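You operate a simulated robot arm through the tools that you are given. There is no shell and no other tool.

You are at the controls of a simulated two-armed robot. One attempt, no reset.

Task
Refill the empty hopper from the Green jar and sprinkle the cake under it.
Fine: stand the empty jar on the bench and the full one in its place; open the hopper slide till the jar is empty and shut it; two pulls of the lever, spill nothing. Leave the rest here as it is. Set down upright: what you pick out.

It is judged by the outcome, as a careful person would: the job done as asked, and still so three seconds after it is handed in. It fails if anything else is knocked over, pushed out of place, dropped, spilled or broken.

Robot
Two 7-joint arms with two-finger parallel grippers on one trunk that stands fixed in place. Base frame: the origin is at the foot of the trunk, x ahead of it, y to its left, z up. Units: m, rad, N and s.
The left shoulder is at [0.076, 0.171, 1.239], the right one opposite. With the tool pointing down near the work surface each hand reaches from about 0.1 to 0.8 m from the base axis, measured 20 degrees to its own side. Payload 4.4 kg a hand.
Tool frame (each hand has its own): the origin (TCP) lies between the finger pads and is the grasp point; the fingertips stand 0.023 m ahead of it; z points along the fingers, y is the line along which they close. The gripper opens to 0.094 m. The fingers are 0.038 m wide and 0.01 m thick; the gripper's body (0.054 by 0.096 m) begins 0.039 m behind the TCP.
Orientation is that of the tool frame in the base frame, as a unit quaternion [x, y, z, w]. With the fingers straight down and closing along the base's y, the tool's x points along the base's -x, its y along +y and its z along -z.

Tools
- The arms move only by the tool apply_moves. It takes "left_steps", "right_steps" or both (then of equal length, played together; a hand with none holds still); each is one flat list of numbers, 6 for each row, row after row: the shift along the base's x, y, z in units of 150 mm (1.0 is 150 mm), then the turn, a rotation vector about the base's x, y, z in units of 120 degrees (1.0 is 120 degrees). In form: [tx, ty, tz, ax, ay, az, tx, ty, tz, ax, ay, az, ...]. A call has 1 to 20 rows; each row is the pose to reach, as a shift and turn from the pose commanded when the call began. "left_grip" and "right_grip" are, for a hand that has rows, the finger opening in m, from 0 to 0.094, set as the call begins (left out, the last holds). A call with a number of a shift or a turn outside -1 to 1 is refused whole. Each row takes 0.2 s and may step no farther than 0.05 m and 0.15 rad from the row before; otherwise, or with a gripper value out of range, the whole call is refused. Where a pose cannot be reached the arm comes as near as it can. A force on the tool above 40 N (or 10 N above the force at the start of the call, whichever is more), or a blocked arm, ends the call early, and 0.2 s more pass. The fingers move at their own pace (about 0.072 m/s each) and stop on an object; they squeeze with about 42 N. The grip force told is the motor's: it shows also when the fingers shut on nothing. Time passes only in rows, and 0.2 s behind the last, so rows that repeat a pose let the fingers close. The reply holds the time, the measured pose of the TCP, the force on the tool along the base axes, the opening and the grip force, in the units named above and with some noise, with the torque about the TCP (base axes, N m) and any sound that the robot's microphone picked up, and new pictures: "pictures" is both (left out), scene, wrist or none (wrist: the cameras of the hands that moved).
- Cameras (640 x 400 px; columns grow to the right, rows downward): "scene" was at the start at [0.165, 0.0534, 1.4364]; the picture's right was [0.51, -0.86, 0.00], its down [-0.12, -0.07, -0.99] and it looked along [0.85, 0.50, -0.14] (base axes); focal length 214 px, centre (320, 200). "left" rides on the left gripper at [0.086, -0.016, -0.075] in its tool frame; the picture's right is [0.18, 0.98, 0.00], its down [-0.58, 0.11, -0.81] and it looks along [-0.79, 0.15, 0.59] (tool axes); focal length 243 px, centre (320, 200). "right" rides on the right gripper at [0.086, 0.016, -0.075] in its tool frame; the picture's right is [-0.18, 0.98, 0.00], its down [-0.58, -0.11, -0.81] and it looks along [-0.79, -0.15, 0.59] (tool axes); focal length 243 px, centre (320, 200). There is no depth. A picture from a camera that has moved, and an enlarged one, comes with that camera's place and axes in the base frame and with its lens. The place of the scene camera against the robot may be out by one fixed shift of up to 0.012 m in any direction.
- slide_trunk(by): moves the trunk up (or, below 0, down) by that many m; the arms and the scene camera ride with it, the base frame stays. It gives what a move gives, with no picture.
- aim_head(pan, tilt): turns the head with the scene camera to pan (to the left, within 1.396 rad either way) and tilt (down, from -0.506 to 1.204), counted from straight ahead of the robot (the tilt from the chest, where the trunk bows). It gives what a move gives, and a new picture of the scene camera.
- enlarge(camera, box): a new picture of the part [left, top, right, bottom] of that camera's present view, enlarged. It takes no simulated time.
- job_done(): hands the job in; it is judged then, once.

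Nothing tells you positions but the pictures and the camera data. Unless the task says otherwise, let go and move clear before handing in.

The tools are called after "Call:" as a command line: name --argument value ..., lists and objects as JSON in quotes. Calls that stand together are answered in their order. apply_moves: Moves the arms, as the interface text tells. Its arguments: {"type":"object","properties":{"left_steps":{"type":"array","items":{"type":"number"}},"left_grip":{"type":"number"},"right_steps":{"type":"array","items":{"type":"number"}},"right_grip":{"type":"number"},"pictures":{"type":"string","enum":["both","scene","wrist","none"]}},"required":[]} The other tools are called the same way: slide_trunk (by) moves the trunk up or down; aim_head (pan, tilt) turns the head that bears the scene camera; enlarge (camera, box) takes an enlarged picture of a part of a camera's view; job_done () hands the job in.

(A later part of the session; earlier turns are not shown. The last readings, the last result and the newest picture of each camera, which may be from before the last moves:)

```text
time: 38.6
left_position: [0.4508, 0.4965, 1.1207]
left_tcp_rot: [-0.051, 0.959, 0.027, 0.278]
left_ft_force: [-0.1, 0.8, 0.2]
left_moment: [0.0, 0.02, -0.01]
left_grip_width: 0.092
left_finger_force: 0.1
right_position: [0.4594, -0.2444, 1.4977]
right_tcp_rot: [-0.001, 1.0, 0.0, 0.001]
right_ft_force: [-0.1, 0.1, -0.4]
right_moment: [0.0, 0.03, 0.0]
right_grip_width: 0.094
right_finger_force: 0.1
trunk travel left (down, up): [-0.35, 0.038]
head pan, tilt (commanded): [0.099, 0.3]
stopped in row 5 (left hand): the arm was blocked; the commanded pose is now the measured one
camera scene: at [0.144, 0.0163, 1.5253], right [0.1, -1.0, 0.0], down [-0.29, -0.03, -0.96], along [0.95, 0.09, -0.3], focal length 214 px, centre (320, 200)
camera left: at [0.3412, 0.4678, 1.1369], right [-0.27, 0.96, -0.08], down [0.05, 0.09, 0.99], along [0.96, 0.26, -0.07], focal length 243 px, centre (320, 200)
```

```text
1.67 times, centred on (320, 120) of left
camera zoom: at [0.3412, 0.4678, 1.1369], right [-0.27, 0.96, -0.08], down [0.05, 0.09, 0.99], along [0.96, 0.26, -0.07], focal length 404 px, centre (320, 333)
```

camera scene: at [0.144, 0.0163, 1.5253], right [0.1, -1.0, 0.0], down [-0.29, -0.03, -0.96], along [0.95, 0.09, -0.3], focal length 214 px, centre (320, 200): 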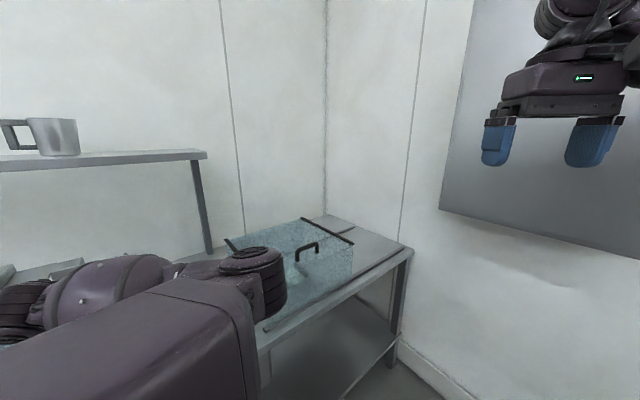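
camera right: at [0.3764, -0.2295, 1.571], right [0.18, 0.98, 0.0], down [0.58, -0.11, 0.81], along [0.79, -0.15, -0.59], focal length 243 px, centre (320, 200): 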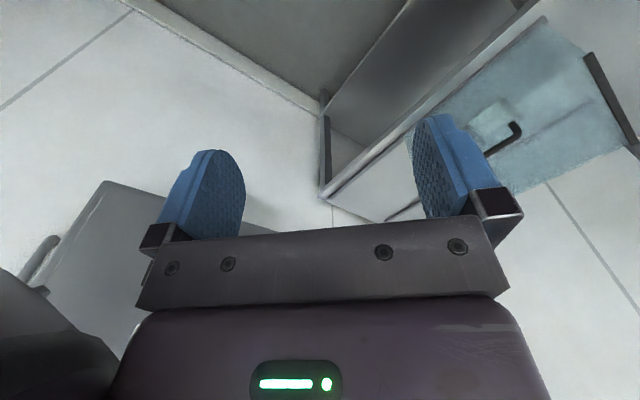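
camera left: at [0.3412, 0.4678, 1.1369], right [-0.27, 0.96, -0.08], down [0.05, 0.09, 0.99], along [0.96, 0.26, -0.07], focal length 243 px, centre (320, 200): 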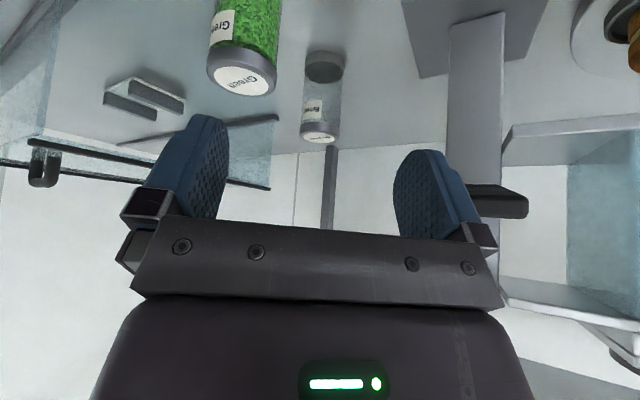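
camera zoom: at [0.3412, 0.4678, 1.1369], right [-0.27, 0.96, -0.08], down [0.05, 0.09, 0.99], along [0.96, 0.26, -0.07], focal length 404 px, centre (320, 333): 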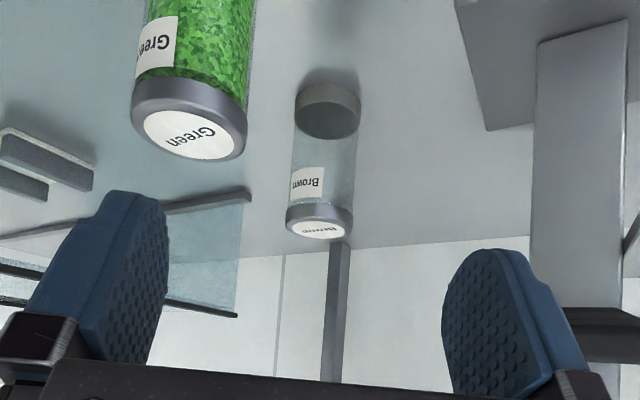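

Green jar confirmed at about (0.569, 0.447), and Brown stands well at (0.69, 0.555). The first joint limits me again here, so I'll rise and yaw the hand to about −25°, which swings the wrist left and relieves that joint.

Call:
apply_moves --left_steps '[0.03, -0.02, 0.25, 0, 0, 0, 0.1, -0.05, 0.45, -0.0016, 0.0043, -0.0524, 0.18, -0.1, 0.6, -0.0032, 0.0086, -0.1048, 0.26, -0.14, 0.667, -0.0047, 0.013, -0.1571, 0.333, -0.177, 0.667, -0.0063, 0.0173, -0.2095, 0.333, -0.177, 0.667, -0.0079, 0.0216, -0.2619, 0.333, -0.177, 0.667, -0.0079, 0.0216, -0.2619]' --pictures "both"

```text
time: 40.2
left_position: [0.5029, 0.4677, 1.2204]
left_tcp_rot: [0.213, 0.942, -0.056, 0.253]
left_ft_force: [0.0, 0.0, 0.4]
left_moment: [0.02, -0.03, -0.02]
left_grip_width: 0.092
left_finger_force: 0.2
right_position: [0.4599, -0.2459, 1.4978]
right_tcp_rot: [0.001, 1.0, 0.0, 0.0]
right_ft_force: [-0.4, -0.3, 0.4]
right_moment: [0.02, 0.01, -0.02]
right_grip_width: 0.094
right_finger_force: 0.0
trunk travel left (down, up): [-0.35, 0.038]
head pan, tilt (commanded): [0.099, 0.3]
camera scene: at [0.1442, 0.0151, 1.5252], right [0.1, -1.0, 0.0], down [-0.29, -0.03, -0.96], along [0.95, 0.09, -0.3], focal length 214 px, centre (320, 200)
camera left: at [0.3952, 0.5002, 1.2422], right [0.28, 0.96, -0.09], down [0.14, 0.05, 0.99], along [0.95, -0.29, -0.12], focal length 243 px, centre (320, 200)
```

scene: 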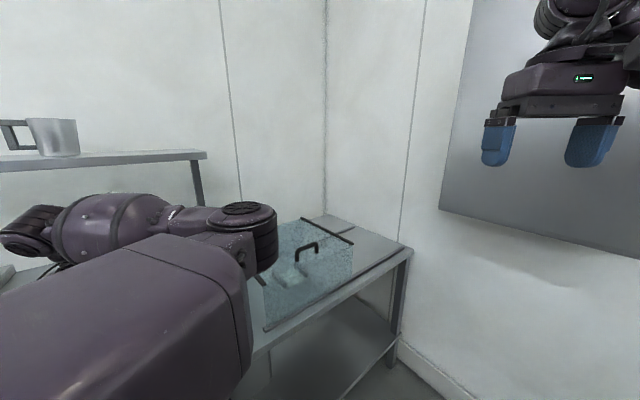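
left: 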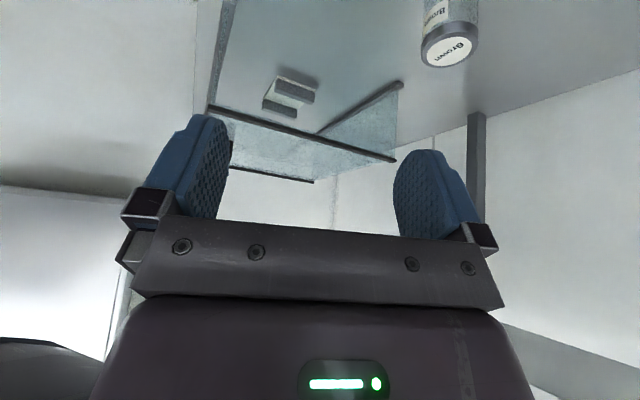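

Call:
apply_moves --left_steps '[0.01, 0.01, -0.2, 0, 0, 0, 0.02, 0.02, -0.4, 0, 0, 0, 0.035, 0.035, -0.6, 0, 0, 0, 0.047, 0.047, -0.8, 0, 0, 0, 0.047, 0.047, -0.8, 0, 0, 0]' --pictures "both"

Call:
enlarge --camera "left" --box '[200, 0, 440, 240]'

```text
time: 41.4
left_position: [0.5092, 0.4741, 1.0994]
left_tcp_rot: [0.213, 0.942, -0.056, 0.253]
left_ft_force: [0.2, 0.6, -0.1]
left_moment: [0.01, -0.02, -0.01]
left_grip_width: 0.0919
left_finger_force: 0.0
right_position: [0.4591, -0.2458, 1.497]
right_tcp_rot: [0.001, 1.0, 0.001, 0.0]
right_ft_force: [0.7, -0.2, -0.2]
right_moment: [-0.03, 0.01, 0.0]
right_grip_width: 0.0942
right_finger_force: 0.0
trunk travel left (down, up): [-0.35, 0.038]
head pan, tilt (commanded): [0.099, 0.3]
camera scene: at [0.1439, 0.0153, 1.5253], right [0.1, -1.0, 0.0], down [-0.29, -0.03, -0.96], along [0.95, 0.09, -0.3], focal length 214 px, centre (320, 200)
camera left: at [0.4008, 0.5077, 1.1201], right [0.28, 0.96, -0.09], down [0.14, 0.05, 0.99], along [0.95, -0.29, -0.12], focal length 243 px, centre (320, 200)
```

scene: 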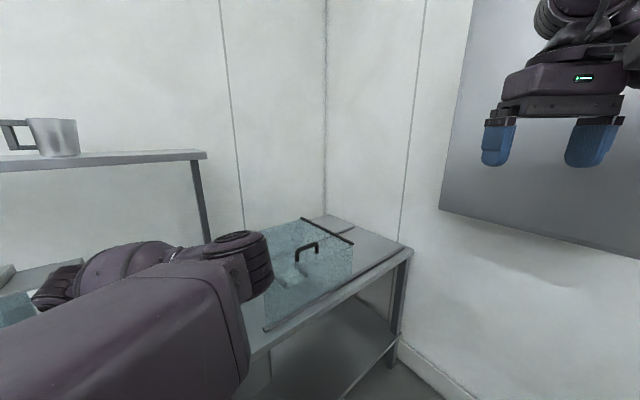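
left: 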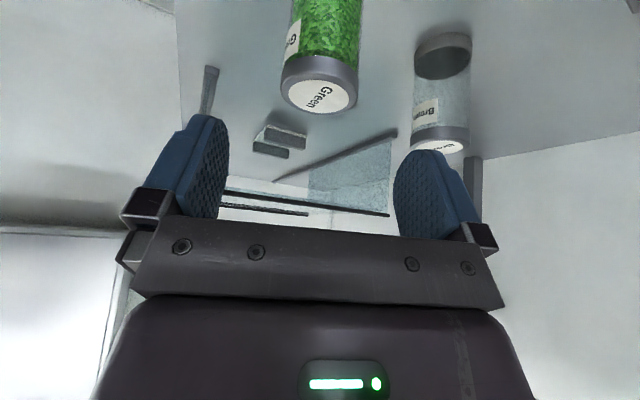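

```text
1.67 times, centred on (320, 120) of left
camera zoom: at [0.4008, 0.5077, 1.1201], right [0.28, 0.96, -0.09], down [0.14, 0.05, 0.99], along [0.95, -0.29, -0.12], focal length 404 px, centre (320, 333)
```

zoom: 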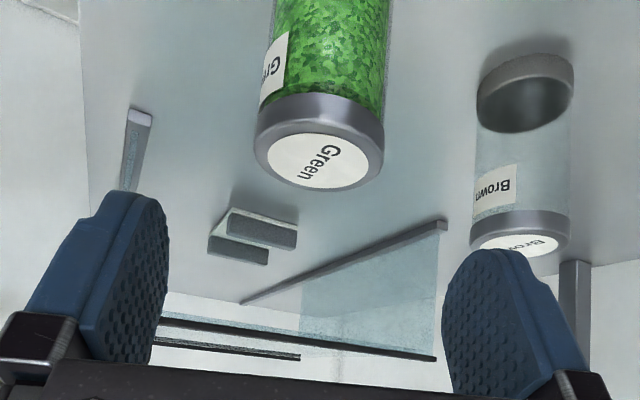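

Call:
apply_moves --left_steps '[0.1, -0.042, -0.17, 0, 0, 0, 0.2, -0.083, -0.34, 0, 0, 0, 0.29, -0.122, -0.51, 0, 0, 0, 0.35, -0.147, -0.61, 0, 0, 0, 0.391, -0.165, -0.68, 0, 0, 0, 0.391, -0.165, -0.68, 0, 0, 0]' --pictures "both"

Call:
enlarge --camera "left" --box '[200, 0, 440, 240]'

```text
time: 42.8
left_position: [0.5685, 0.4495, 0.9997]
left_tcp_rot: [0.213, 0.942, -0.056, 0.252]
left_ft_force: [0.0, -0.9, -0.2]
left_moment: [-0.01, 0.0, 0.0]
left_grip_width: 0.0916
left_finger_force: 0.0
right_position: [0.4595, -0.2443, 1.4977]
right_tcp_rot: [0.001, 1.0, -0.001, 0.0]
right_ft_force: [0.4, -0.5, -0.1]
right_moment: [-0.04, 0.0, -0.07]
right_grip_width: 0.0939
right_finger_force: 0.1
trunk travel left (down, up): [-0.35, 0.038]
head pan, tilt (commanded): [0.099, 0.3]
camera scene: at [0.1439, 0.0155, 1.5253], right [0.1, -1.0, 0.0], down [-0.29, -0.03, -0.96], along [0.95, 0.09, -0.3], focal length 214 px, centre (320, 200)
camera left: at [0.4604, 0.4821, 1.0206], right [0.28, 0.96, -0.09], down [0.14, 0.05, 0.99], along [0.95, -0.29, -0.12], focal length 243 px, centre (320, 200)
```

scene: 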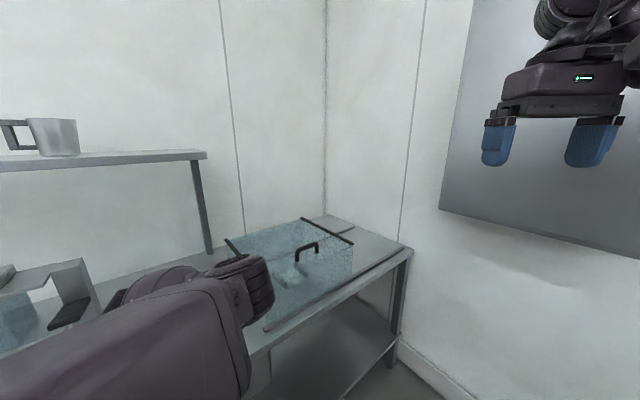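
left: 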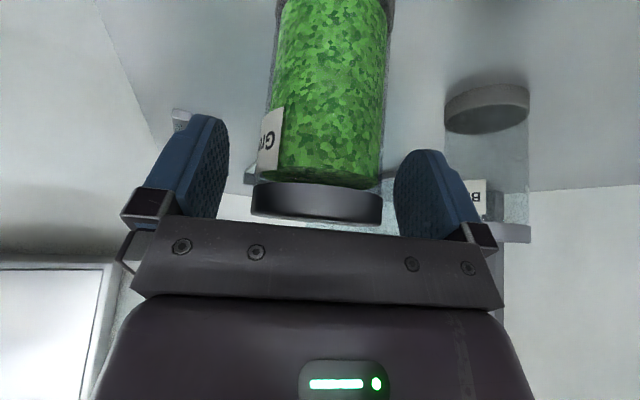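

```text
1.67 times, centred on (320, 120) of left
camera zoom: at [0.4604, 0.4821, 1.0206], right [0.28, 0.96, -0.09], down [0.14, 0.05, 0.99], along [0.95, -0.29, -0.12], focal length 404 px, centre (320, 333)
```

zoom: 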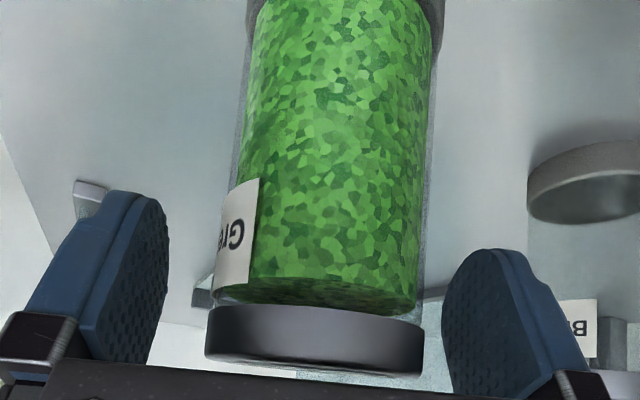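

Call:
apply_moves --left_steps '[0.014, -0.018, -0.027, 0, 0, 0, 0.014, -0.018, -0.027, 0, 0, 0, 0.014, -0.018, -0.027, 0, 0, 0]' --pictures "wrist"

Call:
enlarge --camera "left" --box '[200, 0, 440, 240]'

```text
time: 43.6
left_position: [0.5707, 0.447, 0.9953]
left_tcp_rot: [0.213, 0.942, -0.057, 0.253]
left_ft_force: [-0.1, -0.1, 0.1]
left_moment: [-0.04, -0.02, -0.01]
left_grip_width: 0.0919
left_finger_force: 0.0
right_position: [0.4598, -0.244, 1.4985]
right_tcp_rot: [-0.001, 1.0, -0.001, 0.0]
right_ft_force: [0.8, -0.2, -0.6]
right_moment: [0.05, 0.0, -0.02]
right_grip_width: 0.0941
right_finger_force: 0.2
trunk travel left (down, up): [-0.35, 0.038]
head pan, tilt (commanded): [0.099, 0.3]
camera left: at [0.4628, 0.4801, 1.0166], right [0.28, 0.96, -0.09], down [0.14, 0.05, 0.99], along [0.95, -0.29, -0.12], focal length 243 px, centre (320, 200)
```

left: 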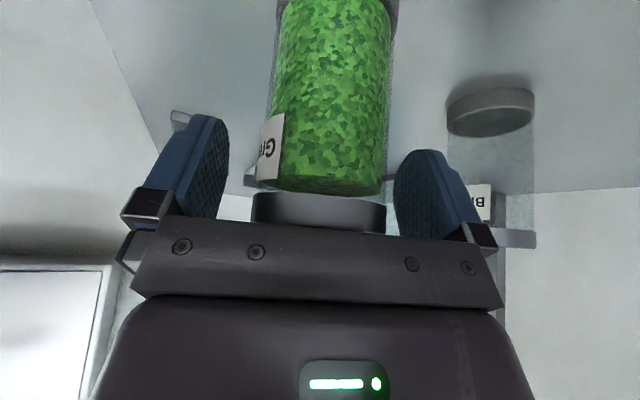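

```text
1.67 times, centred on (320, 120) of left
camera zoom: at [0.4628, 0.4801, 1.0166], right [0.28, 0.96, -0.09], down [0.14, 0.05, 0.99], along [0.95, -0.29, -0.12], focal length 404 px, centre (320, 333)
```

zoom: 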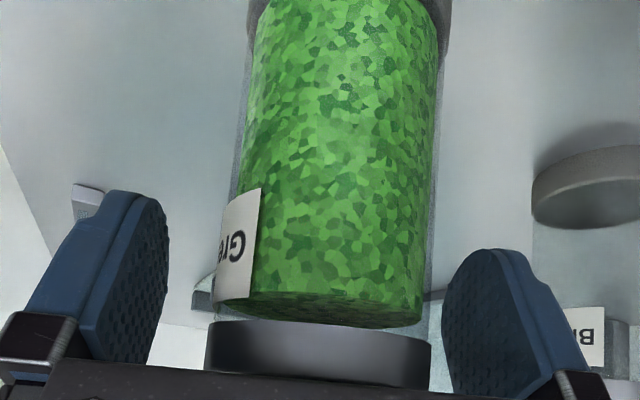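

Call:
apply_moves --left_steps '[0, 0, 0, 0, 0, 0, 0, 0, 0, 0, 0, 0, 0, 0, 0, 0, 0, 0, 0, 0, 0, 0, 0, 0]' --left_grip 0.04 --pictures "wrist"

Call:
enlarge --camera "left" --box '[200, 0, 440, 240]'

```text
time: 44.6
left_position: [0.572, 0.4466, 0.9954]
left_tcp_rot: [0.212, 0.942, -0.056, 0.253]
left_ft_force: [0.5, 1.2, 1.3]
left_moment: [-0.05, 0.03, 0.03]
left_grip_width: 0.0608
left_finger_force: 42.1
right_position: [0.459, -0.2438, 1.4983]
right_tcp_rot: [0.001, 1.0, 0.0, 0.0]
right_ft_force: [-1.2, 0.6, 0.2]
right_moment: [0.0, 0.02, -0.02]
right_grip_width: 0.094
right_finger_force: 0.0
trunk travel left (down, up): [-0.35, 0.038]
head pan, tilt (commanded): [0.099, 0.3]
camera left: at [0.4628, 0.4802, 1.0168], right [0.28, 0.96, -0.09], down [0.14, 0.05, 0.99], along [0.95, -0.29, -0.12], focal length 243 px, centre (320, 200)
```

left: 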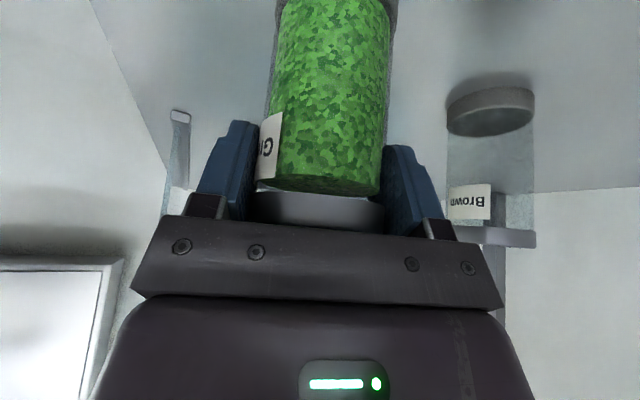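

```text
1.67 times, centred on (320, 120) of left
camera zoom: at [0.4628, 0.4802, 1.0168], right [0.28, 0.96, -0.09], down [0.14, 0.05, 0.99], along [0.95, -0.29, -0.12], focal length 404 px, centre (320, 333)
```

zoom: 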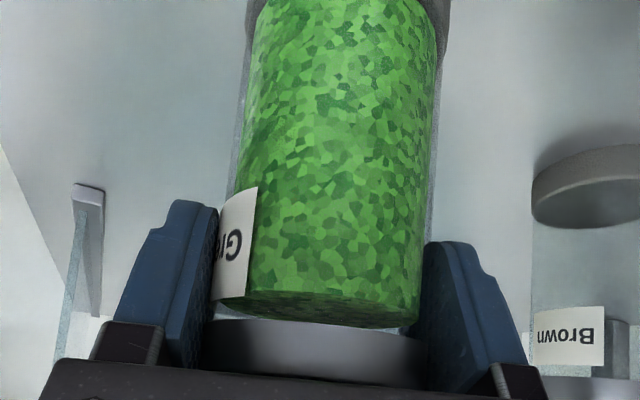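

Call:
apply_moves --left_steps '[0, 0, 0.05, 0, 0, 0, 0, 0, 0.1, 0, 0, 0, 0, 0, 0.15, 0, 0, 0, 0, 0, 0.2, 0, 0, 0, 0, 0, 0.2, 0, 0, 0]' --pictures "wrist"

Call:
enlarge --camera "left" --box '[200, 0, 440, 240]'

```text
time: 45.8
left_position: [0.5715, 0.4473, 1.0244]
left_tcp_rot: [0.213, 0.942, -0.057, 0.251]
left_ft_force: [0.4, 0.7, -2.2]
left_moment: [-0.01, -0.02, 0.03]
left_grip_width: 0.0609
left_finger_force: 41.5
right_position: [0.4597, -0.245, 1.498]
right_tcp_rot: [0.0, 1.0, -0.001, 0.0]
right_ft_force: [0.0, 0.6, 0.2]
right_moment: [-0.01, -0.01, -0.03]
right_grip_width: 0.0939
right_finger_force: 0.0
trunk travel left (down, up): [-0.35, 0.038]
head pan, tilt (commanded): [0.099, 0.3]
camera left: at [0.4633, 0.4805, 1.0454], right [0.28, 0.96, -0.09], down [0.14, 0.05, 0.99], along [0.95, -0.29, -0.12], focal length 243 px, centre (320, 200)
```

left: 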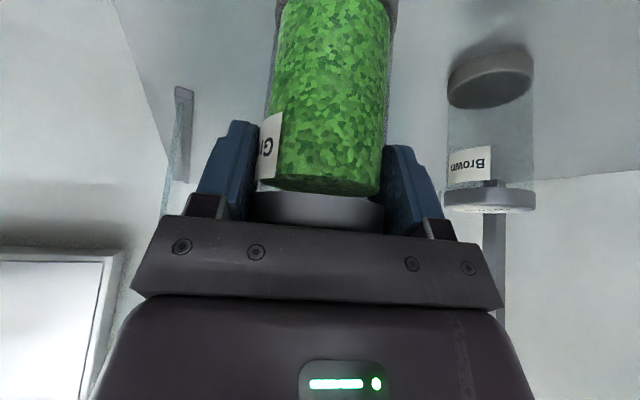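

```text
1.67 times, centred on (320, 120) of left
camera zoom: at [0.4633, 0.4805, 1.0454], right [0.28, 0.96, -0.09], down [0.14, 0.05, 0.99], along [0.95, -0.29, -0.12], focal length 404 px, centre (320, 333)
```

zoom: 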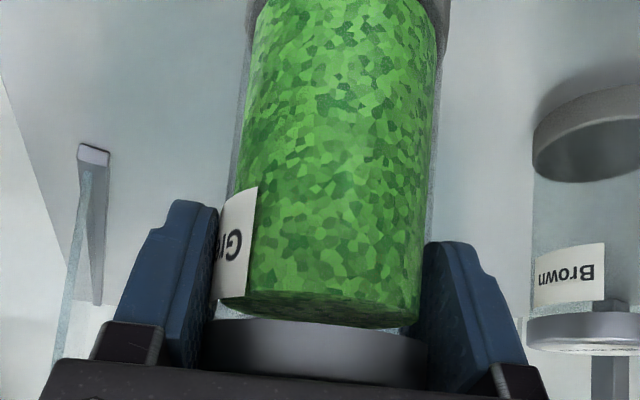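

The Green jar is firmly held with no slip. I'll lift it high.

Call:
apply_moves --left_steps '[0, 0, 0.2, 0, 0, 0, 0, 0, 0.4, 0, 0, 0, 0, 0, 0.6, 0, 0, 0, 0, 0, 0.8, 0, 0, 0, 0, 0, 1.0, 0, 0, 0]' --pictures "none"

Call:
apply_moves --left_steps '[0, 0, 0.2, 0, 0, 0, 0, 0, 0.4, 0, 0, 0, 0, 0, 0.6, 0, 0, 0, 0, 0, 0.8, 0, 0, 0, 0, 0, 1.0, 0, 0, 0]' --pictures "both"

```text
time: 47.0
left_position: [0.5709, 0.4453, 1.1753]
left_tcp_rot: [0.212, 0.942, -0.057, 0.253]
left_ft_force: [-0.2, 0.1, -2.4]
left_moment: [0.01, 0.0, 0.02]
left_grip_width: 0.0607
left_finger_force: 42.4
right_position: [0.4591, -0.2454, 1.4984]
right_tcp_rot: [0.0, 1.0, -0.001, 0.0]
right_ft_force: [0.5, -0.1, 0.7]
right_moment: [-0.02, 0.01, 0.0]
right_grip_width: 0.0938
right_finger_force: 0.0
trunk travel left (down, up): [-0.35, 0.038]
head pan, tilt (commanded): [0.099, 0.3]
```

```text
time: 48.2
left_position: [0.5709, 0.4475, 1.3246]
left_tcp_rot: [0.212, 0.942, -0.057, 0.252]
left_ft_force: [-0.3, 0.5, -1.8]
left_moment: [0.01, 0.0, -0.02]
left_grip_width: 0.061
left_finger_force: 42.1
right_position: [0.4586, -0.2459, 1.4971]
right_tcp_rot: [0.0, 1.0, 0.0, 0.0]
right_ft_force: [-1.3, 0.5, -0.2]
right_moment: [0.02, 0.02, 0.01]
right_grip_width: 0.0941
right_finger_force: 0.1
trunk travel left (down, up): [-0.35, 0.038]
head pan, tilt (commanded): [0.099, 0.3]
camera scene: at [0.1437, 0.0154, 1.5253], right [0.1, -1.0, 0.0], down [-0.29, -0.03, -0.96], along [0.95, 0.09, -0.3], focal length 214 px, centre (320, 200)
camera left: at [0.4626, 0.481, 1.3454], right [0.28, 0.96, -0.09], down [0.14, 0.06, 0.99], along [0.95, -0.29, -0.12], focal length 243 px, centre (320, 200)
```

scene: 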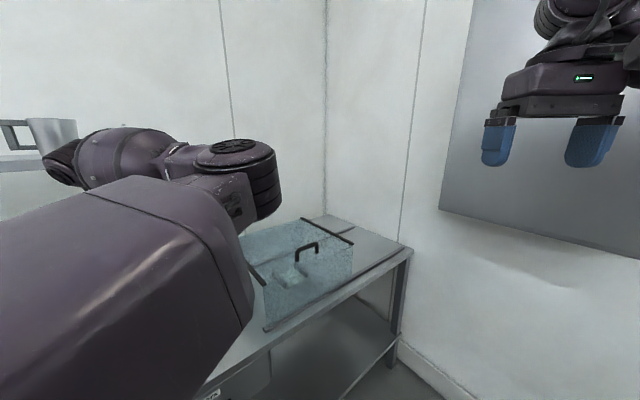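
left: 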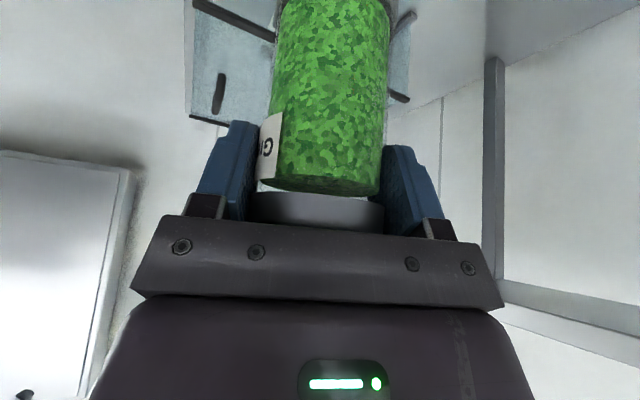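

Call:
apply_moves --left_steps '[-0.02, 0.1, 0.15, 0, 0, 0.05, -0.06, 0.25, 0.3, 0, 0, 0.11, -0.1, 0.4, 0.45, 0, 0, 0.17, -0.15, 0.57, 0.6, 0, 0, 0.23, -0.2, 0.733, 0.6, 0, 0, 0.29, -0.2, 0.733, 0.6, 0, 0, 0.29]' --pictures "none"

Call:
apply_moves --left_steps '[-0.08, 0.15, 0, 0, 0, 0.06, -0.16, 0.3, 0, 0, 0, 0.12, -0.24, 0.45, 0, 0, 0, 0.18, -0.32, 0.6, 0, 0, 0, 0.24, -0.4, 0.75, 0, 0, 0, 0.2967, -0.4, 0.75, 0, 0, 0, 0.2967]' --pictures "both"

```text
time: 49.6
left_position: [0.541, 0.5551, 1.4156]
left_tcp_rot: [-0.079, 0.963, 0.022, 0.258]
left_ft_force: [0.4, -0.4, -1.9]
left_moment: [0.01, 0.02, 0.03]
left_grip_width: 0.0609
left_finger_force: 42.3
right_position: [0.4587, -0.2451, 1.4982]
right_tcp_rot: [0.0, 1.0, 0.001, 0.0]
right_ft_force: [-0.5, 0.2, -0.2]
right_moment: [0.04, 0.0, -0.02]
right_grip_width: 0.094
right_finger_force: 0.1
trunk travel left (down, up): [-0.35, 0.038]
head pan, tilt (commanded): [0.099, 0.3]
```

```text
time: 51.0
left_position: [0.4807, 0.6685, 1.4141]
left_tcp_rot: [-0.37, 0.892, 0.1, 0.239]
left_ft_force: [-0.4, -0.7, -2.3]
left_moment: [-0.01, 0.01, 0.0]
left_grip_width: 0.0608
left_finger_force: 42.2
right_position: [0.4602, -0.2455, 1.4978]
right_tcp_rot: [0.0, 1.0, 0.001, 0.0]
right_ft_force: [0.0, -0.3, -1.4]
right_moment: [-0.02, 0.02, -0.04]
right_grip_width: 0.094
right_finger_force: 0.0
trunk travel left (down, up): [-0.35, 0.038]
head pan, tilt (commanded): [0.099, 0.3]
camera scene: at [0.1442, 0.015, 1.5252], right [0.1, -1.0, 0.0], down [-0.29, -0.03, -0.96], along [0.95, 0.1, -0.3], focal length 214 px, centre (320, 200)
camera left: at [0.4125, 0.5778, 1.4346], right [-0.81, 0.58, -0.09], down [-0.01, 0.15, 0.99], along [0.59, 0.8, -0.12], focal length 243 px, centre (320, 200)
```

scene: 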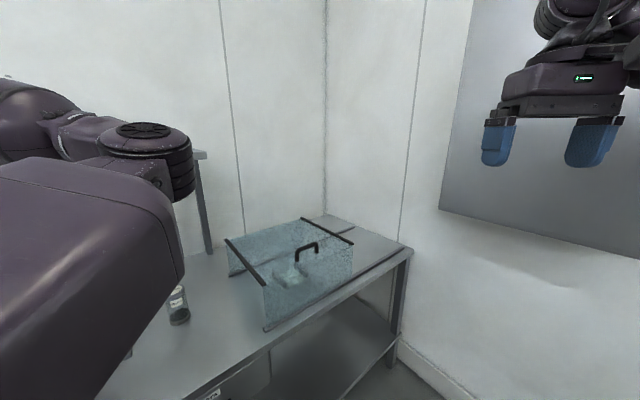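
left: 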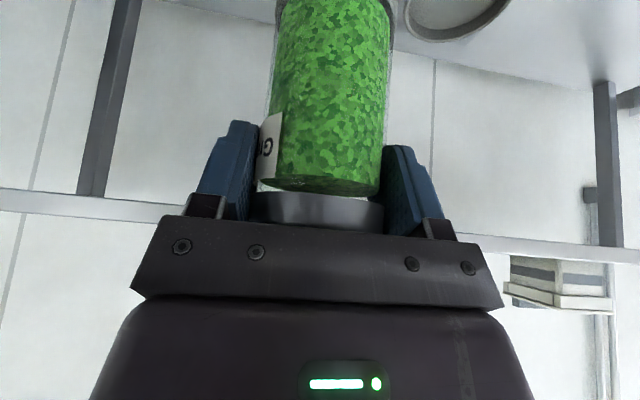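

Call:
enlarge --camera "left" --box '[360, 0, 560, 100]'

Call:
apply_moves --left_steps '[-0.07, 0.1, 0, 0, 0, 0, -0.14, 0.2, 0, 0, 0, 0, -0.21, 0.3, 0, 0, 0, 0, -0.28, 0.4, 0, 0, 0, 0, -0.28, 0.4, 0, 0, 0, 0]' --pictures "wrist"

Call:
enlarge --camera "left" --box '[200, 0, 440, 150]'

```text
3.20 times, centred on (460, 50) of left
camera zoom: at [0.4125, 0.5778, 1.4346], right [-0.81, 0.58, -0.09], down [-0.01, 0.15, 0.99], along [0.59, 0.8, -0.12], focal length 776 px, centre (-128, 680)
```

zoom: 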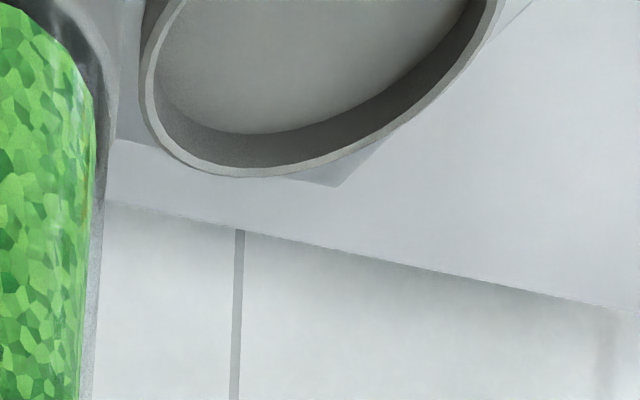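

```text
time: 52.2
left_position: [0.4387, 0.7294, 1.4145]
left_tcp_rot: [-0.369, 0.893, 0.099, 0.239]
left_ft_force: [0.4, -0.6, -1.9]
left_moment: [0.0, 0.03, 0.03]
left_grip_width: 0.0608
left_finger_force: 42.1
right_position: [0.4596, -0.2446, 1.4972]
right_tcp_rot: [0.0, 1.0, 0.0, -0.001]
right_ft_force: [-0.4, -0.2, 1.2]
right_moment: [-0.01, 0.0, 0.01]
right_grip_width: 0.094
right_finger_force: 0.0
trunk travel left (down, up): [-0.35, 0.038]
head pan, tilt (commanded): [0.099, 0.3]
camera left: at [0.3709, 0.6382, 1.4348], right [-0.81, 0.58, -0.09], down [0.0, 0.15, 0.99], along [0.59, 0.8, -0.12], focal length 243 px, centre (320, 200)
```

left: 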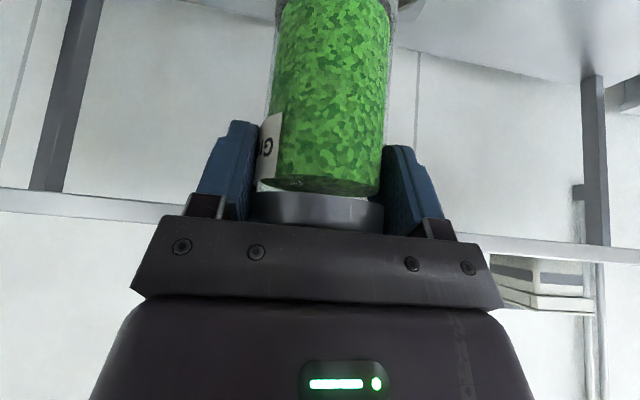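

```text
2.67 times, centred on (320, 75) of left
camera zoom: at [0.3709, 0.6382, 1.4348], right [-0.81, 0.58, -0.09], down [0.0, 0.15, 0.99], along [0.59, 0.8, -0.12], focal length 647 px, centre (320, 533)
```

zoom: 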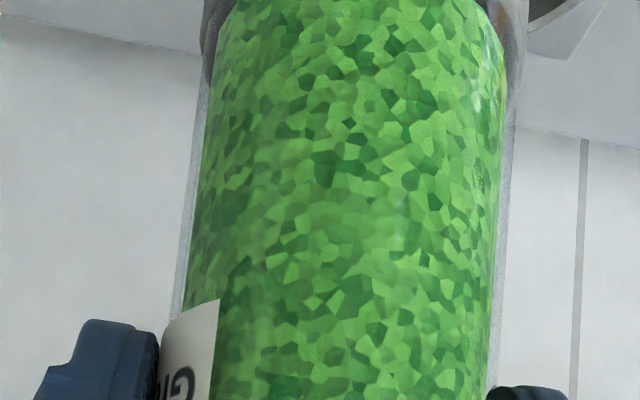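

By my ring measurements the socket centre is about (0.445, 0.7915). I'll move above it and then lower slowly.

Call:
apply_moves --left_steps '[0.007, 0.13, 0, 0, 0, 0, 0.014, 0.26, 0, 0, 0, 0, 0.021, 0.389, 0, 0, 0, 0, 0.021, 0.389, 0, 0, 0, 0]' --pictures "none"

Call:
apply_moves --left_steps '[0, 0, -0.13, 0, 0, 0, 0, 0, -0.26, 0, 0, 0, 0, 0, -0.38, 0, 0, 0, 0, 0, -0.45, 0, 0, 0, 0, 0, -0.45, 0, 0, 0]' --pictures "both"

Call:
enlarge --camera "left" --box '[220, 0, 440, 100]'

```text
time: 53.2
left_position: [0.4417, 0.7851, 1.4141]
left_tcp_rot: [-0.369, 0.893, 0.1, 0.239]
left_ft_force: [0.1, 0.4, -1.9]
left_moment: [0.02, -0.01, -0.01]
left_grip_width: 0.0608
left_finger_force: 42.0
right_position: [0.4592, -0.2446, 1.4984]
right_tcp_rot: [0.0, 1.0, 0.0, -0.001]
right_ft_force: [0.1, 0.2, 1.1]
right_moment: [0.01, -0.01, 0.01]
right_grip_width: 0.094
right_finger_force: 0.0
trunk travel left (down, up): [-0.35, 0.038]
head pan, tilt (commanded): [0.099, 0.3]
```

```text
time: 54.4
left_position: [0.4414, 0.7868, 1.3452]
left_tcp_rot: [-0.369, 0.893, 0.099, 0.239]
left_ft_force: [-0.3, -0.2, -2.3]
left_moment: [-0.01, 0.01, -0.01]
left_grip_width: 0.0604
left_finger_force: 42.0
right_position: [0.4585, -0.2444, 1.4975]
right_tcp_rot: [0.0, 1.0, 0.0, 0.0]
right_ft_force: [-0.9, 0.2, 0.0]
right_moment: [-0.02, -0.01, 0.01]
right_grip_width: 0.094
right_finger_force: 0.0
trunk travel left (down, up): [-0.35, 0.038]
head pan, tilt (commanded): [0.099, 0.3]
camera scene: at [0.1441, 0.0158, 1.5253], right [0.1, -1.0, 0.0], down [-0.29, -0.03, -0.96], along [0.95, 0.09, -0.3], focal length 214 px, centre (320, 200)
camera left: at [0.3735, 0.6955, 1.3668], right [-0.81, 0.58, -0.09], down [0.0, 0.15, 0.99], along [0.59, 0.8, -0.12], focal length 243 px, centre (320, 200)
```

scene: 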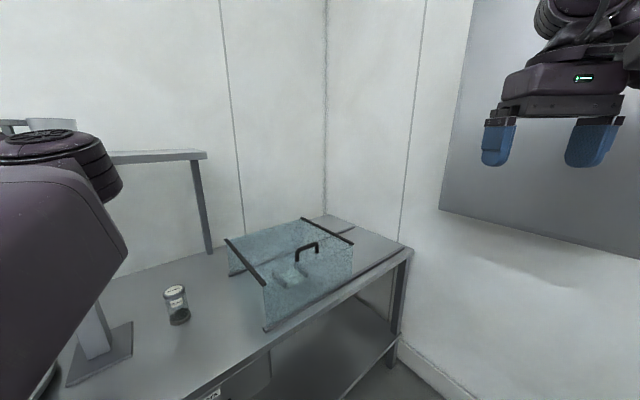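
left: 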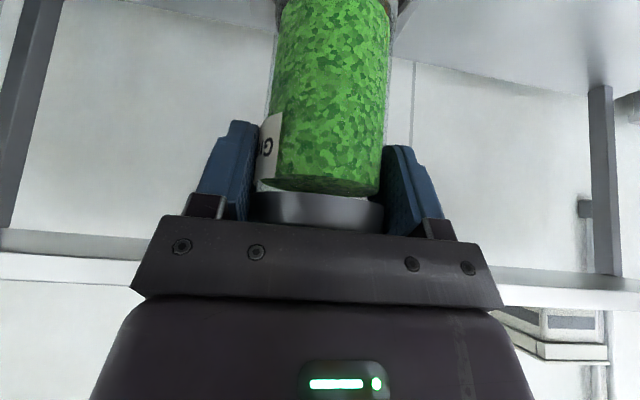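

```text
2.91 times, centred on (330, 50) of left
camera zoom: at [0.3735, 0.6955, 1.3668], right [-0.81, 0.58, -0.09], down [0.0, 0.15, 0.99], along [0.59, 0.8, -0.12], focal length 706 px, centre (291, 636)
```

zoom: 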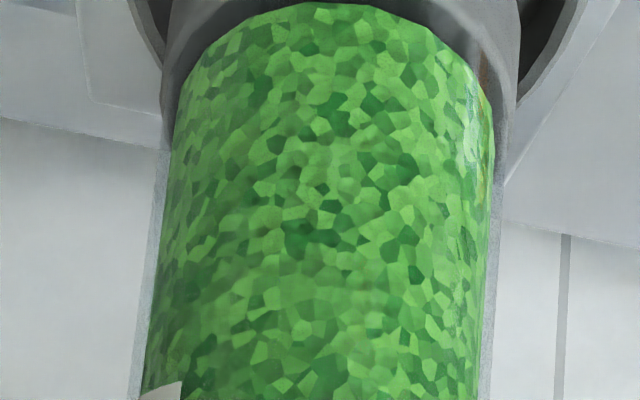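

Call:
enlarge --camera "left" --box '[250, 0, 310, 40]'

Call:
enlarge --camera "left" --box '[380, 0, 440, 40]'

```text
10.00 times, centred on (280, 20) of left
camera zoom: at [0.3735, 0.6955, 1.3668], right [-0.81, 0.58, -0.09], down [0.0, 0.15, 0.99], along [0.59, 0.8, -0.12], focal length 2426 px, centre (720, 2000)
```

zoom: 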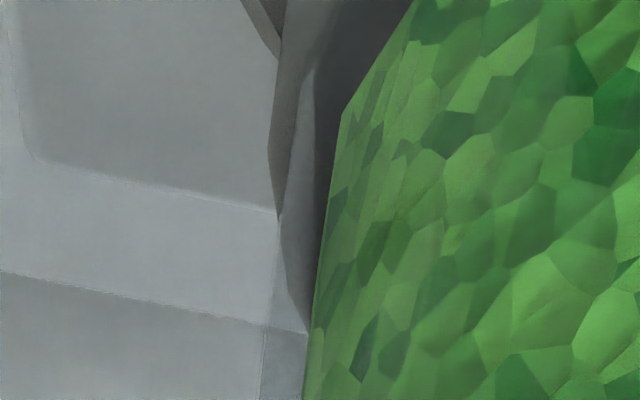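

```text
10.00 times, centred on (410, 20) of left
camera zoom: at [0.3735, 0.6955, 1.3668], right [-0.81, 0.58, -0.09], down [0.0, 0.15, 0.99], along [0.59, 0.8, -0.12], focal length 2426 px, centre (-580, 2000)
```

zoom: 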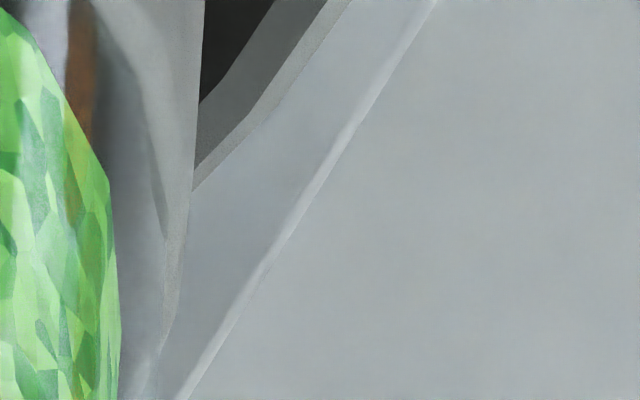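

Call:
apply_moves --left_steps '[0, 0, -0.03, 0, 0, 0, 0, 0, -0.06, 0, 0, 0, 0, 0, -0.09, 0, 0, 0, 0, 0, -0.09, 0, 0, 0]' --pictures "wrist"

Call:
enlarge --camera "left" --box '[230, 0, 430, 80]'

Call:
enlarge --camera "left" --box '[245, 0, 305, 40]'

Call:
enlarge --camera "left" --box '[380, 0, 440, 40]'

```text
time: 55.4
left_position: [0.441, 0.7869, 1.3326]
left_tcp_rot: [-0.369, 0.893, 0.099, 0.239]
left_ft_force: [-0.2, -0.3, -1.5]
left_moment: [0.04, -0.02, -0.02]
left_grip_width: 0.0606
left_finger_force: 41.6
right_position: [0.4589, -0.2445, 1.4978]
right_tcp_rot: [0.0, 1.0, 0.0, 0.0]
right_ft_force: [-0.6, -0.3, -0.4]
right_moment: [0.0, -0.02, 0.01]
right_grip_width: 0.0941
right_finger_force: 0.1
trunk travel left (down, up): [-0.35, 0.038]
head pan, tilt (commanded): [0.099, 0.3]
camera left: at [0.3738, 0.6965, 1.3538], right [-0.81, 0.58, -0.09], down [-0.01, 0.15, 0.99], along [0.59, 0.8, -0.12], focal length 243 px, centre (320, 200)
```

left: 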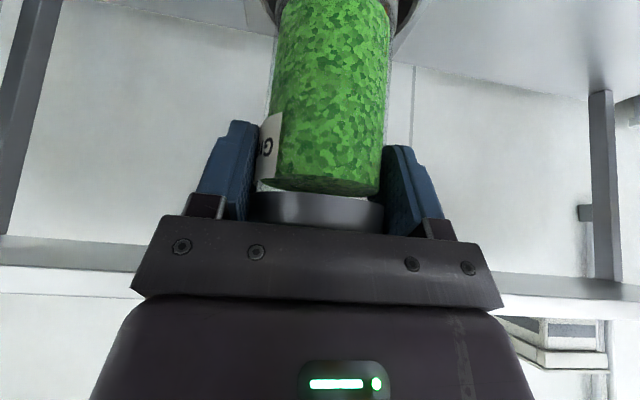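

```text
3.20 times, centred on (330, 40) of left
camera zoom: at [0.3738, 0.6965, 1.3538], right [-0.81, 0.58, -0.09], down [-0.01, 0.15, 0.99], along [0.59, 0.8, -0.12], focal length 776 px, centre (288, 712)
```

zoom: 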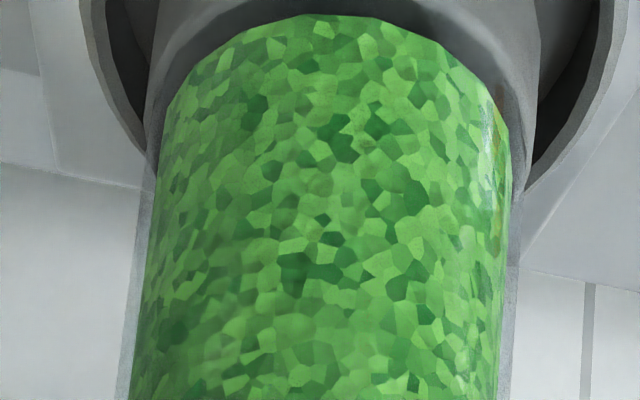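

```text
10.00 times, centred on (275, 20) of left
camera zoom: at [0.3738, 0.6965, 1.3538], right [-0.81, 0.58, -0.09], down [-0.01, 0.15, 0.99], along [0.59, 0.8, -0.12], focal length 2426 px, centre (770, 2000)
```

zoom: 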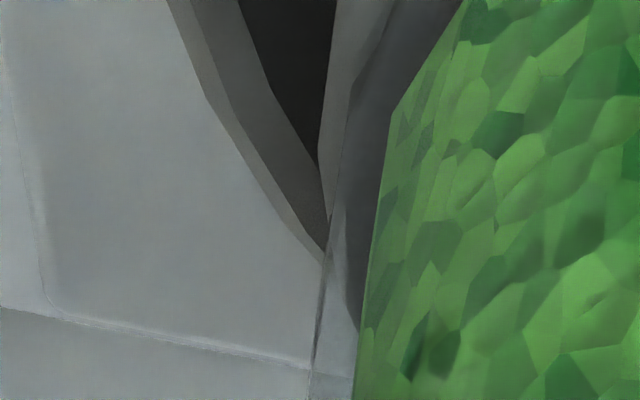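

```text
10.00 times, centred on (410, 20) of left
camera zoom: at [0.3738, 0.6965, 1.3538], right [-0.81, 0.58, -0.09], down [-0.01, 0.15, 0.99], along [0.59, 0.8, -0.12], focal length 2426 px, centre (-580, 2000)
```

zoom: 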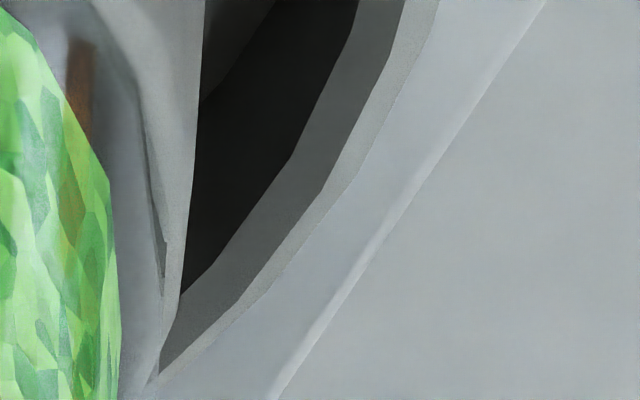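

The ring and the jar base look concentric within a couple of mm. I'll lower the jar in small steps while watching the force.

Call:
apply_moves --left_steps '[0, 0, -0.013, 0, 0, 0, 0, 0, -0.026, 0, 0, 0, 0, 0, -0.04, 0, 0, 0]' --pictures "none"

```text
time: 56.2
left_position: [0.4412, 0.7883, 1.3268]
left_tcp_rot: [-0.369, 0.893, 0.1, 0.239]
left_ft_force: [0.6, -0.4, -2.3]
left_moment: [0.0, 0.01, 0.01]
left_grip_width: 0.0608
left_finger_force: 42.0
right_position: [0.4595, -0.2444, 1.4975]
right_tcp_rot: [0.0, 1.0, 0.0, 0.001]
right_ft_force: [-1.0, 0.5, -0.1]
right_moment: [0.01, -0.04, 0.05]
right_grip_width: 0.094
right_finger_force: 0.1
trunk travel left (down, up): [-0.35, 0.038]
head pan, tilt (commanded): [0.099, 0.3]
```

Call:
apply_moves --left_steps '[0, 0, -0.013, 0, 0, 0, 0, 0, -0.026, 0, 0, 0, 0, 0, -0.04, 0, 0, 0]' --pictures "wrist"

Call:
enlarge --camera "left" --box '[230, 0, 430, 80]'

```text
time: 57.0
left_position: [0.4425, 0.7878, 1.3213]
left_tcp_rot: [-0.369, 0.893, 0.099, 0.239]
left_ft_force: [0.4, 0.0, -2.2]
left_moment: [-0.02, -0.01, 0.04]
left_grip_width: 0.0609
left_finger_force: 42.1
right_position: [0.4582, -0.2448, 1.4985]
right_tcp_rot: [0.0, 1.0, 0.001, 0.0]
right_ft_force: [-0.3, -0.1, 0.0]
right_moment: [0.0, -0.03, 0.02]
right_grip_width: 0.0938
right_finger_force: 0.1
trunk travel left (down, up): [-0.35, 0.038]
head pan, tilt (commanded): [0.099, 0.3]
camera left: at [0.3738, 0.6969, 1.3425], right [-0.81, 0.58, -0.09], down [-0.01, 0.15, 0.99], along [0.59, 0.8, -0.12], focal length 243 px, centre (320, 200)
```

left: 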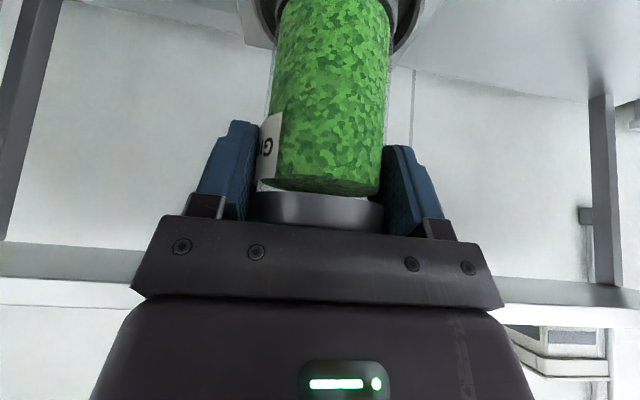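

```text
3.20 times, centred on (330, 40) of left
camera zoom: at [0.3738, 0.6969, 1.3425], right [-0.81, 0.58, -0.09], down [-0.01, 0.15, 0.99], along [0.59, 0.8, -0.12], focal length 776 px, centre (288, 712)
```

zoom: 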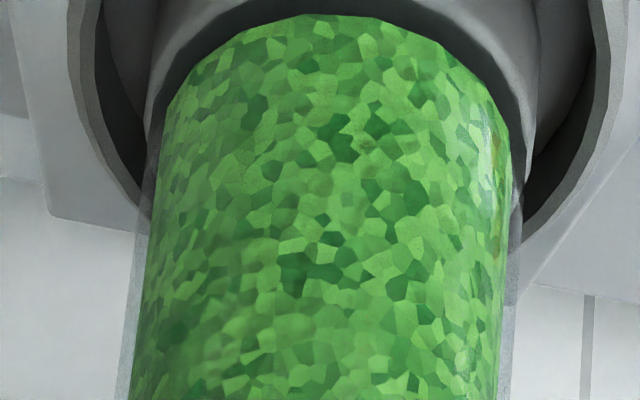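

Call:
apply_moves --left_steps '[0, 0, -0.01, 0, 0, 0, 0, 0, -0.02, 0, 0, 0, 0, 0, -0.03, 0, 0, 0]' --pictures "none"

Call:
apply_moves --left_steps '[0, 0, -0.01, 0, 0, 0, 0, 0, -0.01, 0, 0, 0]' --pictures "none"

```text
time: 57.8
left_position: [0.4417, 0.7868, 1.3182]
left_tcp_rot: [-0.369, 0.893, 0.1, 0.239]
left_ft_force: [0.1, 2.4, 7.1]
left_moment: [0.06, -0.12, 0.08]
left_grip_width: 0.0608
left_finger_force: 41.6
right_position: [0.4583, -0.2451, 1.4982]
right_tcp_rot: [0.0, 1.0, 0.0, 0.0]
right_ft_force: [-0.1, 0.4, -0.3]
right_moment: [0.03, 0.02, 0.0]
right_grip_width: 0.0941
right_finger_force: 0.0
trunk travel left (down, up): [-0.35, 0.038]
head pan, tilt (commanded): [0.099, 0.3]
```

```text
time: 58.4
left_position: [0.4415, 0.7866, 1.318]
left_tcp_rot: [-0.369, 0.892, 0.101, 0.242]
left_ft_force: [1.5, 8.4, 22.2]
left_moment: [0.18, -0.36, 0.12]
left_grip_width: 0.0607
left_finger_force: 41.7
right_position: [0.4594, -0.2452, 1.498]
right_tcp_rot: [0.0, 1.0, 0.001, 0.001]
right_ft_force: [0.1, 0.8, -0.9]
right_moment: [-0.04, 0.0, -0.02]
right_grip_width: 0.0939
right_finger_force: 0.0
trunk travel left (down, up): [-0.35, 0.038]
head pan, tilt (commanded): [0.099, 0.3]
```

The jar touched down at TCP z≈1.318, the same height at which the Brown jar was seated, so it is in the socket. I'll relax the pressure and release.

Call:
apply_moves --left_steps '[0, 0, 0.013, 0, 0, 0, 0, 0, 0.013, 0, 0, 0]' --pictures "wrist"

Call:
enlarge --camera "left" --box '[230, 0, 430, 80]'

```text
time: 59.0
left_position: [0.4414, 0.7863, 1.3173]
left_tcp_rot: [-0.369, 0.893, 0.099, 0.238]
left_ft_force: [-0.7, 3.7, 15.3]
left_moment: [-0.05, -0.21, 0.05]
left_grip_width: 0.0608
left_finger_force: 41.4
right_position: [0.458, -0.2465, 1.4982]
right_tcp_rot: [0.0, 1.0, 0.001, 0.0]
right_ft_force: [0.2, -0.8, -0.1]
right_moment: [-0.01, 0.06, 0.02]
right_grip_width: 0.0939
right_finger_force: 0.0
trunk travel left (down, up): [-0.35, 0.038]
head pan, tilt (commanded): [0.099, 0.3]
camera left: at [0.3733, 0.6957, 1.3388], right [-0.81, 0.58, -0.09], down [-0.01, 0.15, 0.99], along [0.59, 0.8, -0.12], focal length 243 px, centre (320, 200)
```

left: 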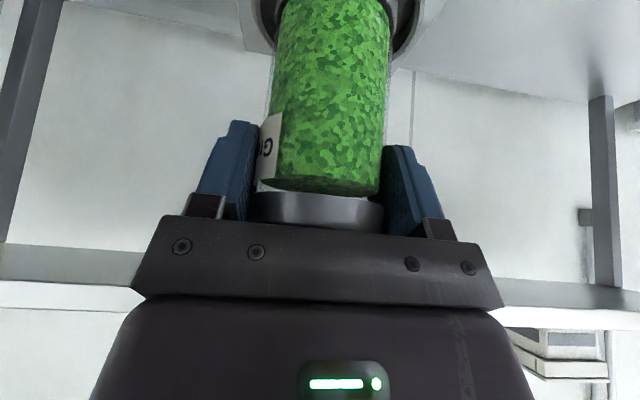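

```text
3.20 times, centred on (330, 40) of left
camera zoom: at [0.3733, 0.6957, 1.3388], right [-0.81, 0.58, -0.09], down [-0.01, 0.15, 0.99], along [0.59, 0.8, -0.12], focal length 776 px, centre (288, 712)
```

zoom: 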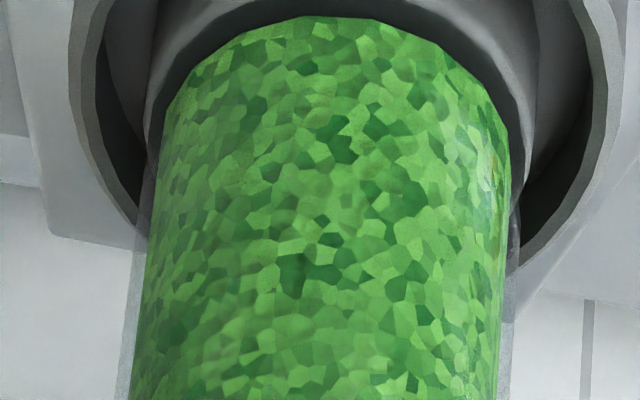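

Call:
apply_moves --left_steps '[0, 0, 0.01, 0, 0, 0, 0, 0, 0.01, 0, 0, 0, 0, 0, 0.01, 0, 0, 0]' --left_grip 0.092 --pictures "wrist"

Call:
enlarge --camera "left" --box '[200, 0, 440, 240]'

```text
time: 59.8
left_position: [0.4417, 0.7876, 1.3192]
left_tcp_rot: [-0.37, 0.892, 0.1, 0.239]
left_ft_force: [-0.5, 0.0, -0.2]
left_moment: [0.0, 0.02, -0.01]
left_grip_width: 0.092
left_finger_force: 0.1
right_position: [0.46, -0.2443, 1.4984]
right_tcp_rot: [0.0, 1.0, -0.001, 0.0]
right_ft_force: [-0.2, 0.0, 0.9]
right_moment: [0.0, 0.01, -0.05]
right_grip_width: 0.094
right_finger_force: 0.1
trunk travel left (down, up): [-0.35, 0.038]
head pan, tilt (commanded): [0.099, 0.3]
camera left: at [0.3741, 0.6967, 1.3395], right [-0.81, 0.58, -0.09], down [0.0, 0.15, 0.99], along [0.59, 0.8, -0.12], focal length 243 px, centre (320, 200)
```

left: 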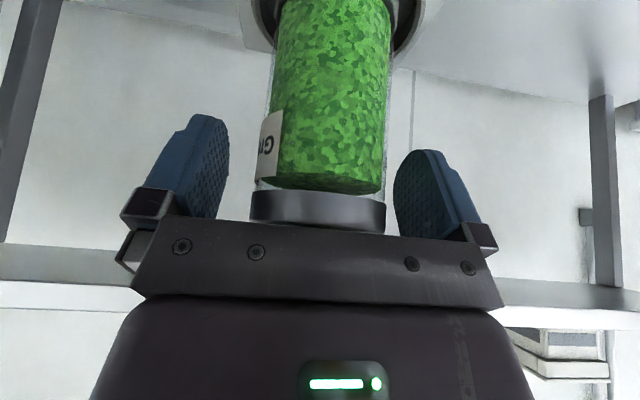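

```text
1.67 times, centred on (320, 120) of left
camera zoom: at [0.3741, 0.6967, 1.3395], right [-0.81, 0.58, -0.09], down [0.0, 0.15, 0.99], along [0.59, 0.8, -0.12], focal length 404 px, centre (320, 333)
```

zoom: 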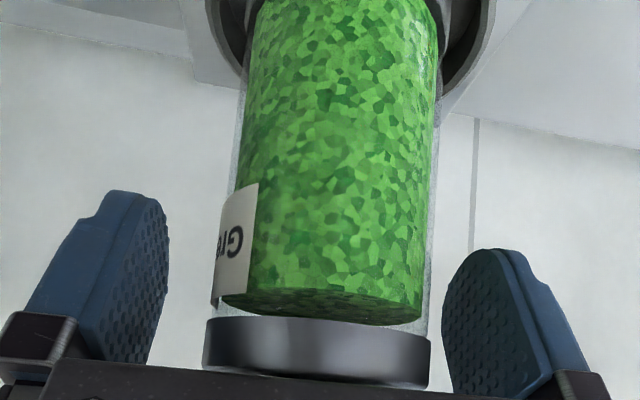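

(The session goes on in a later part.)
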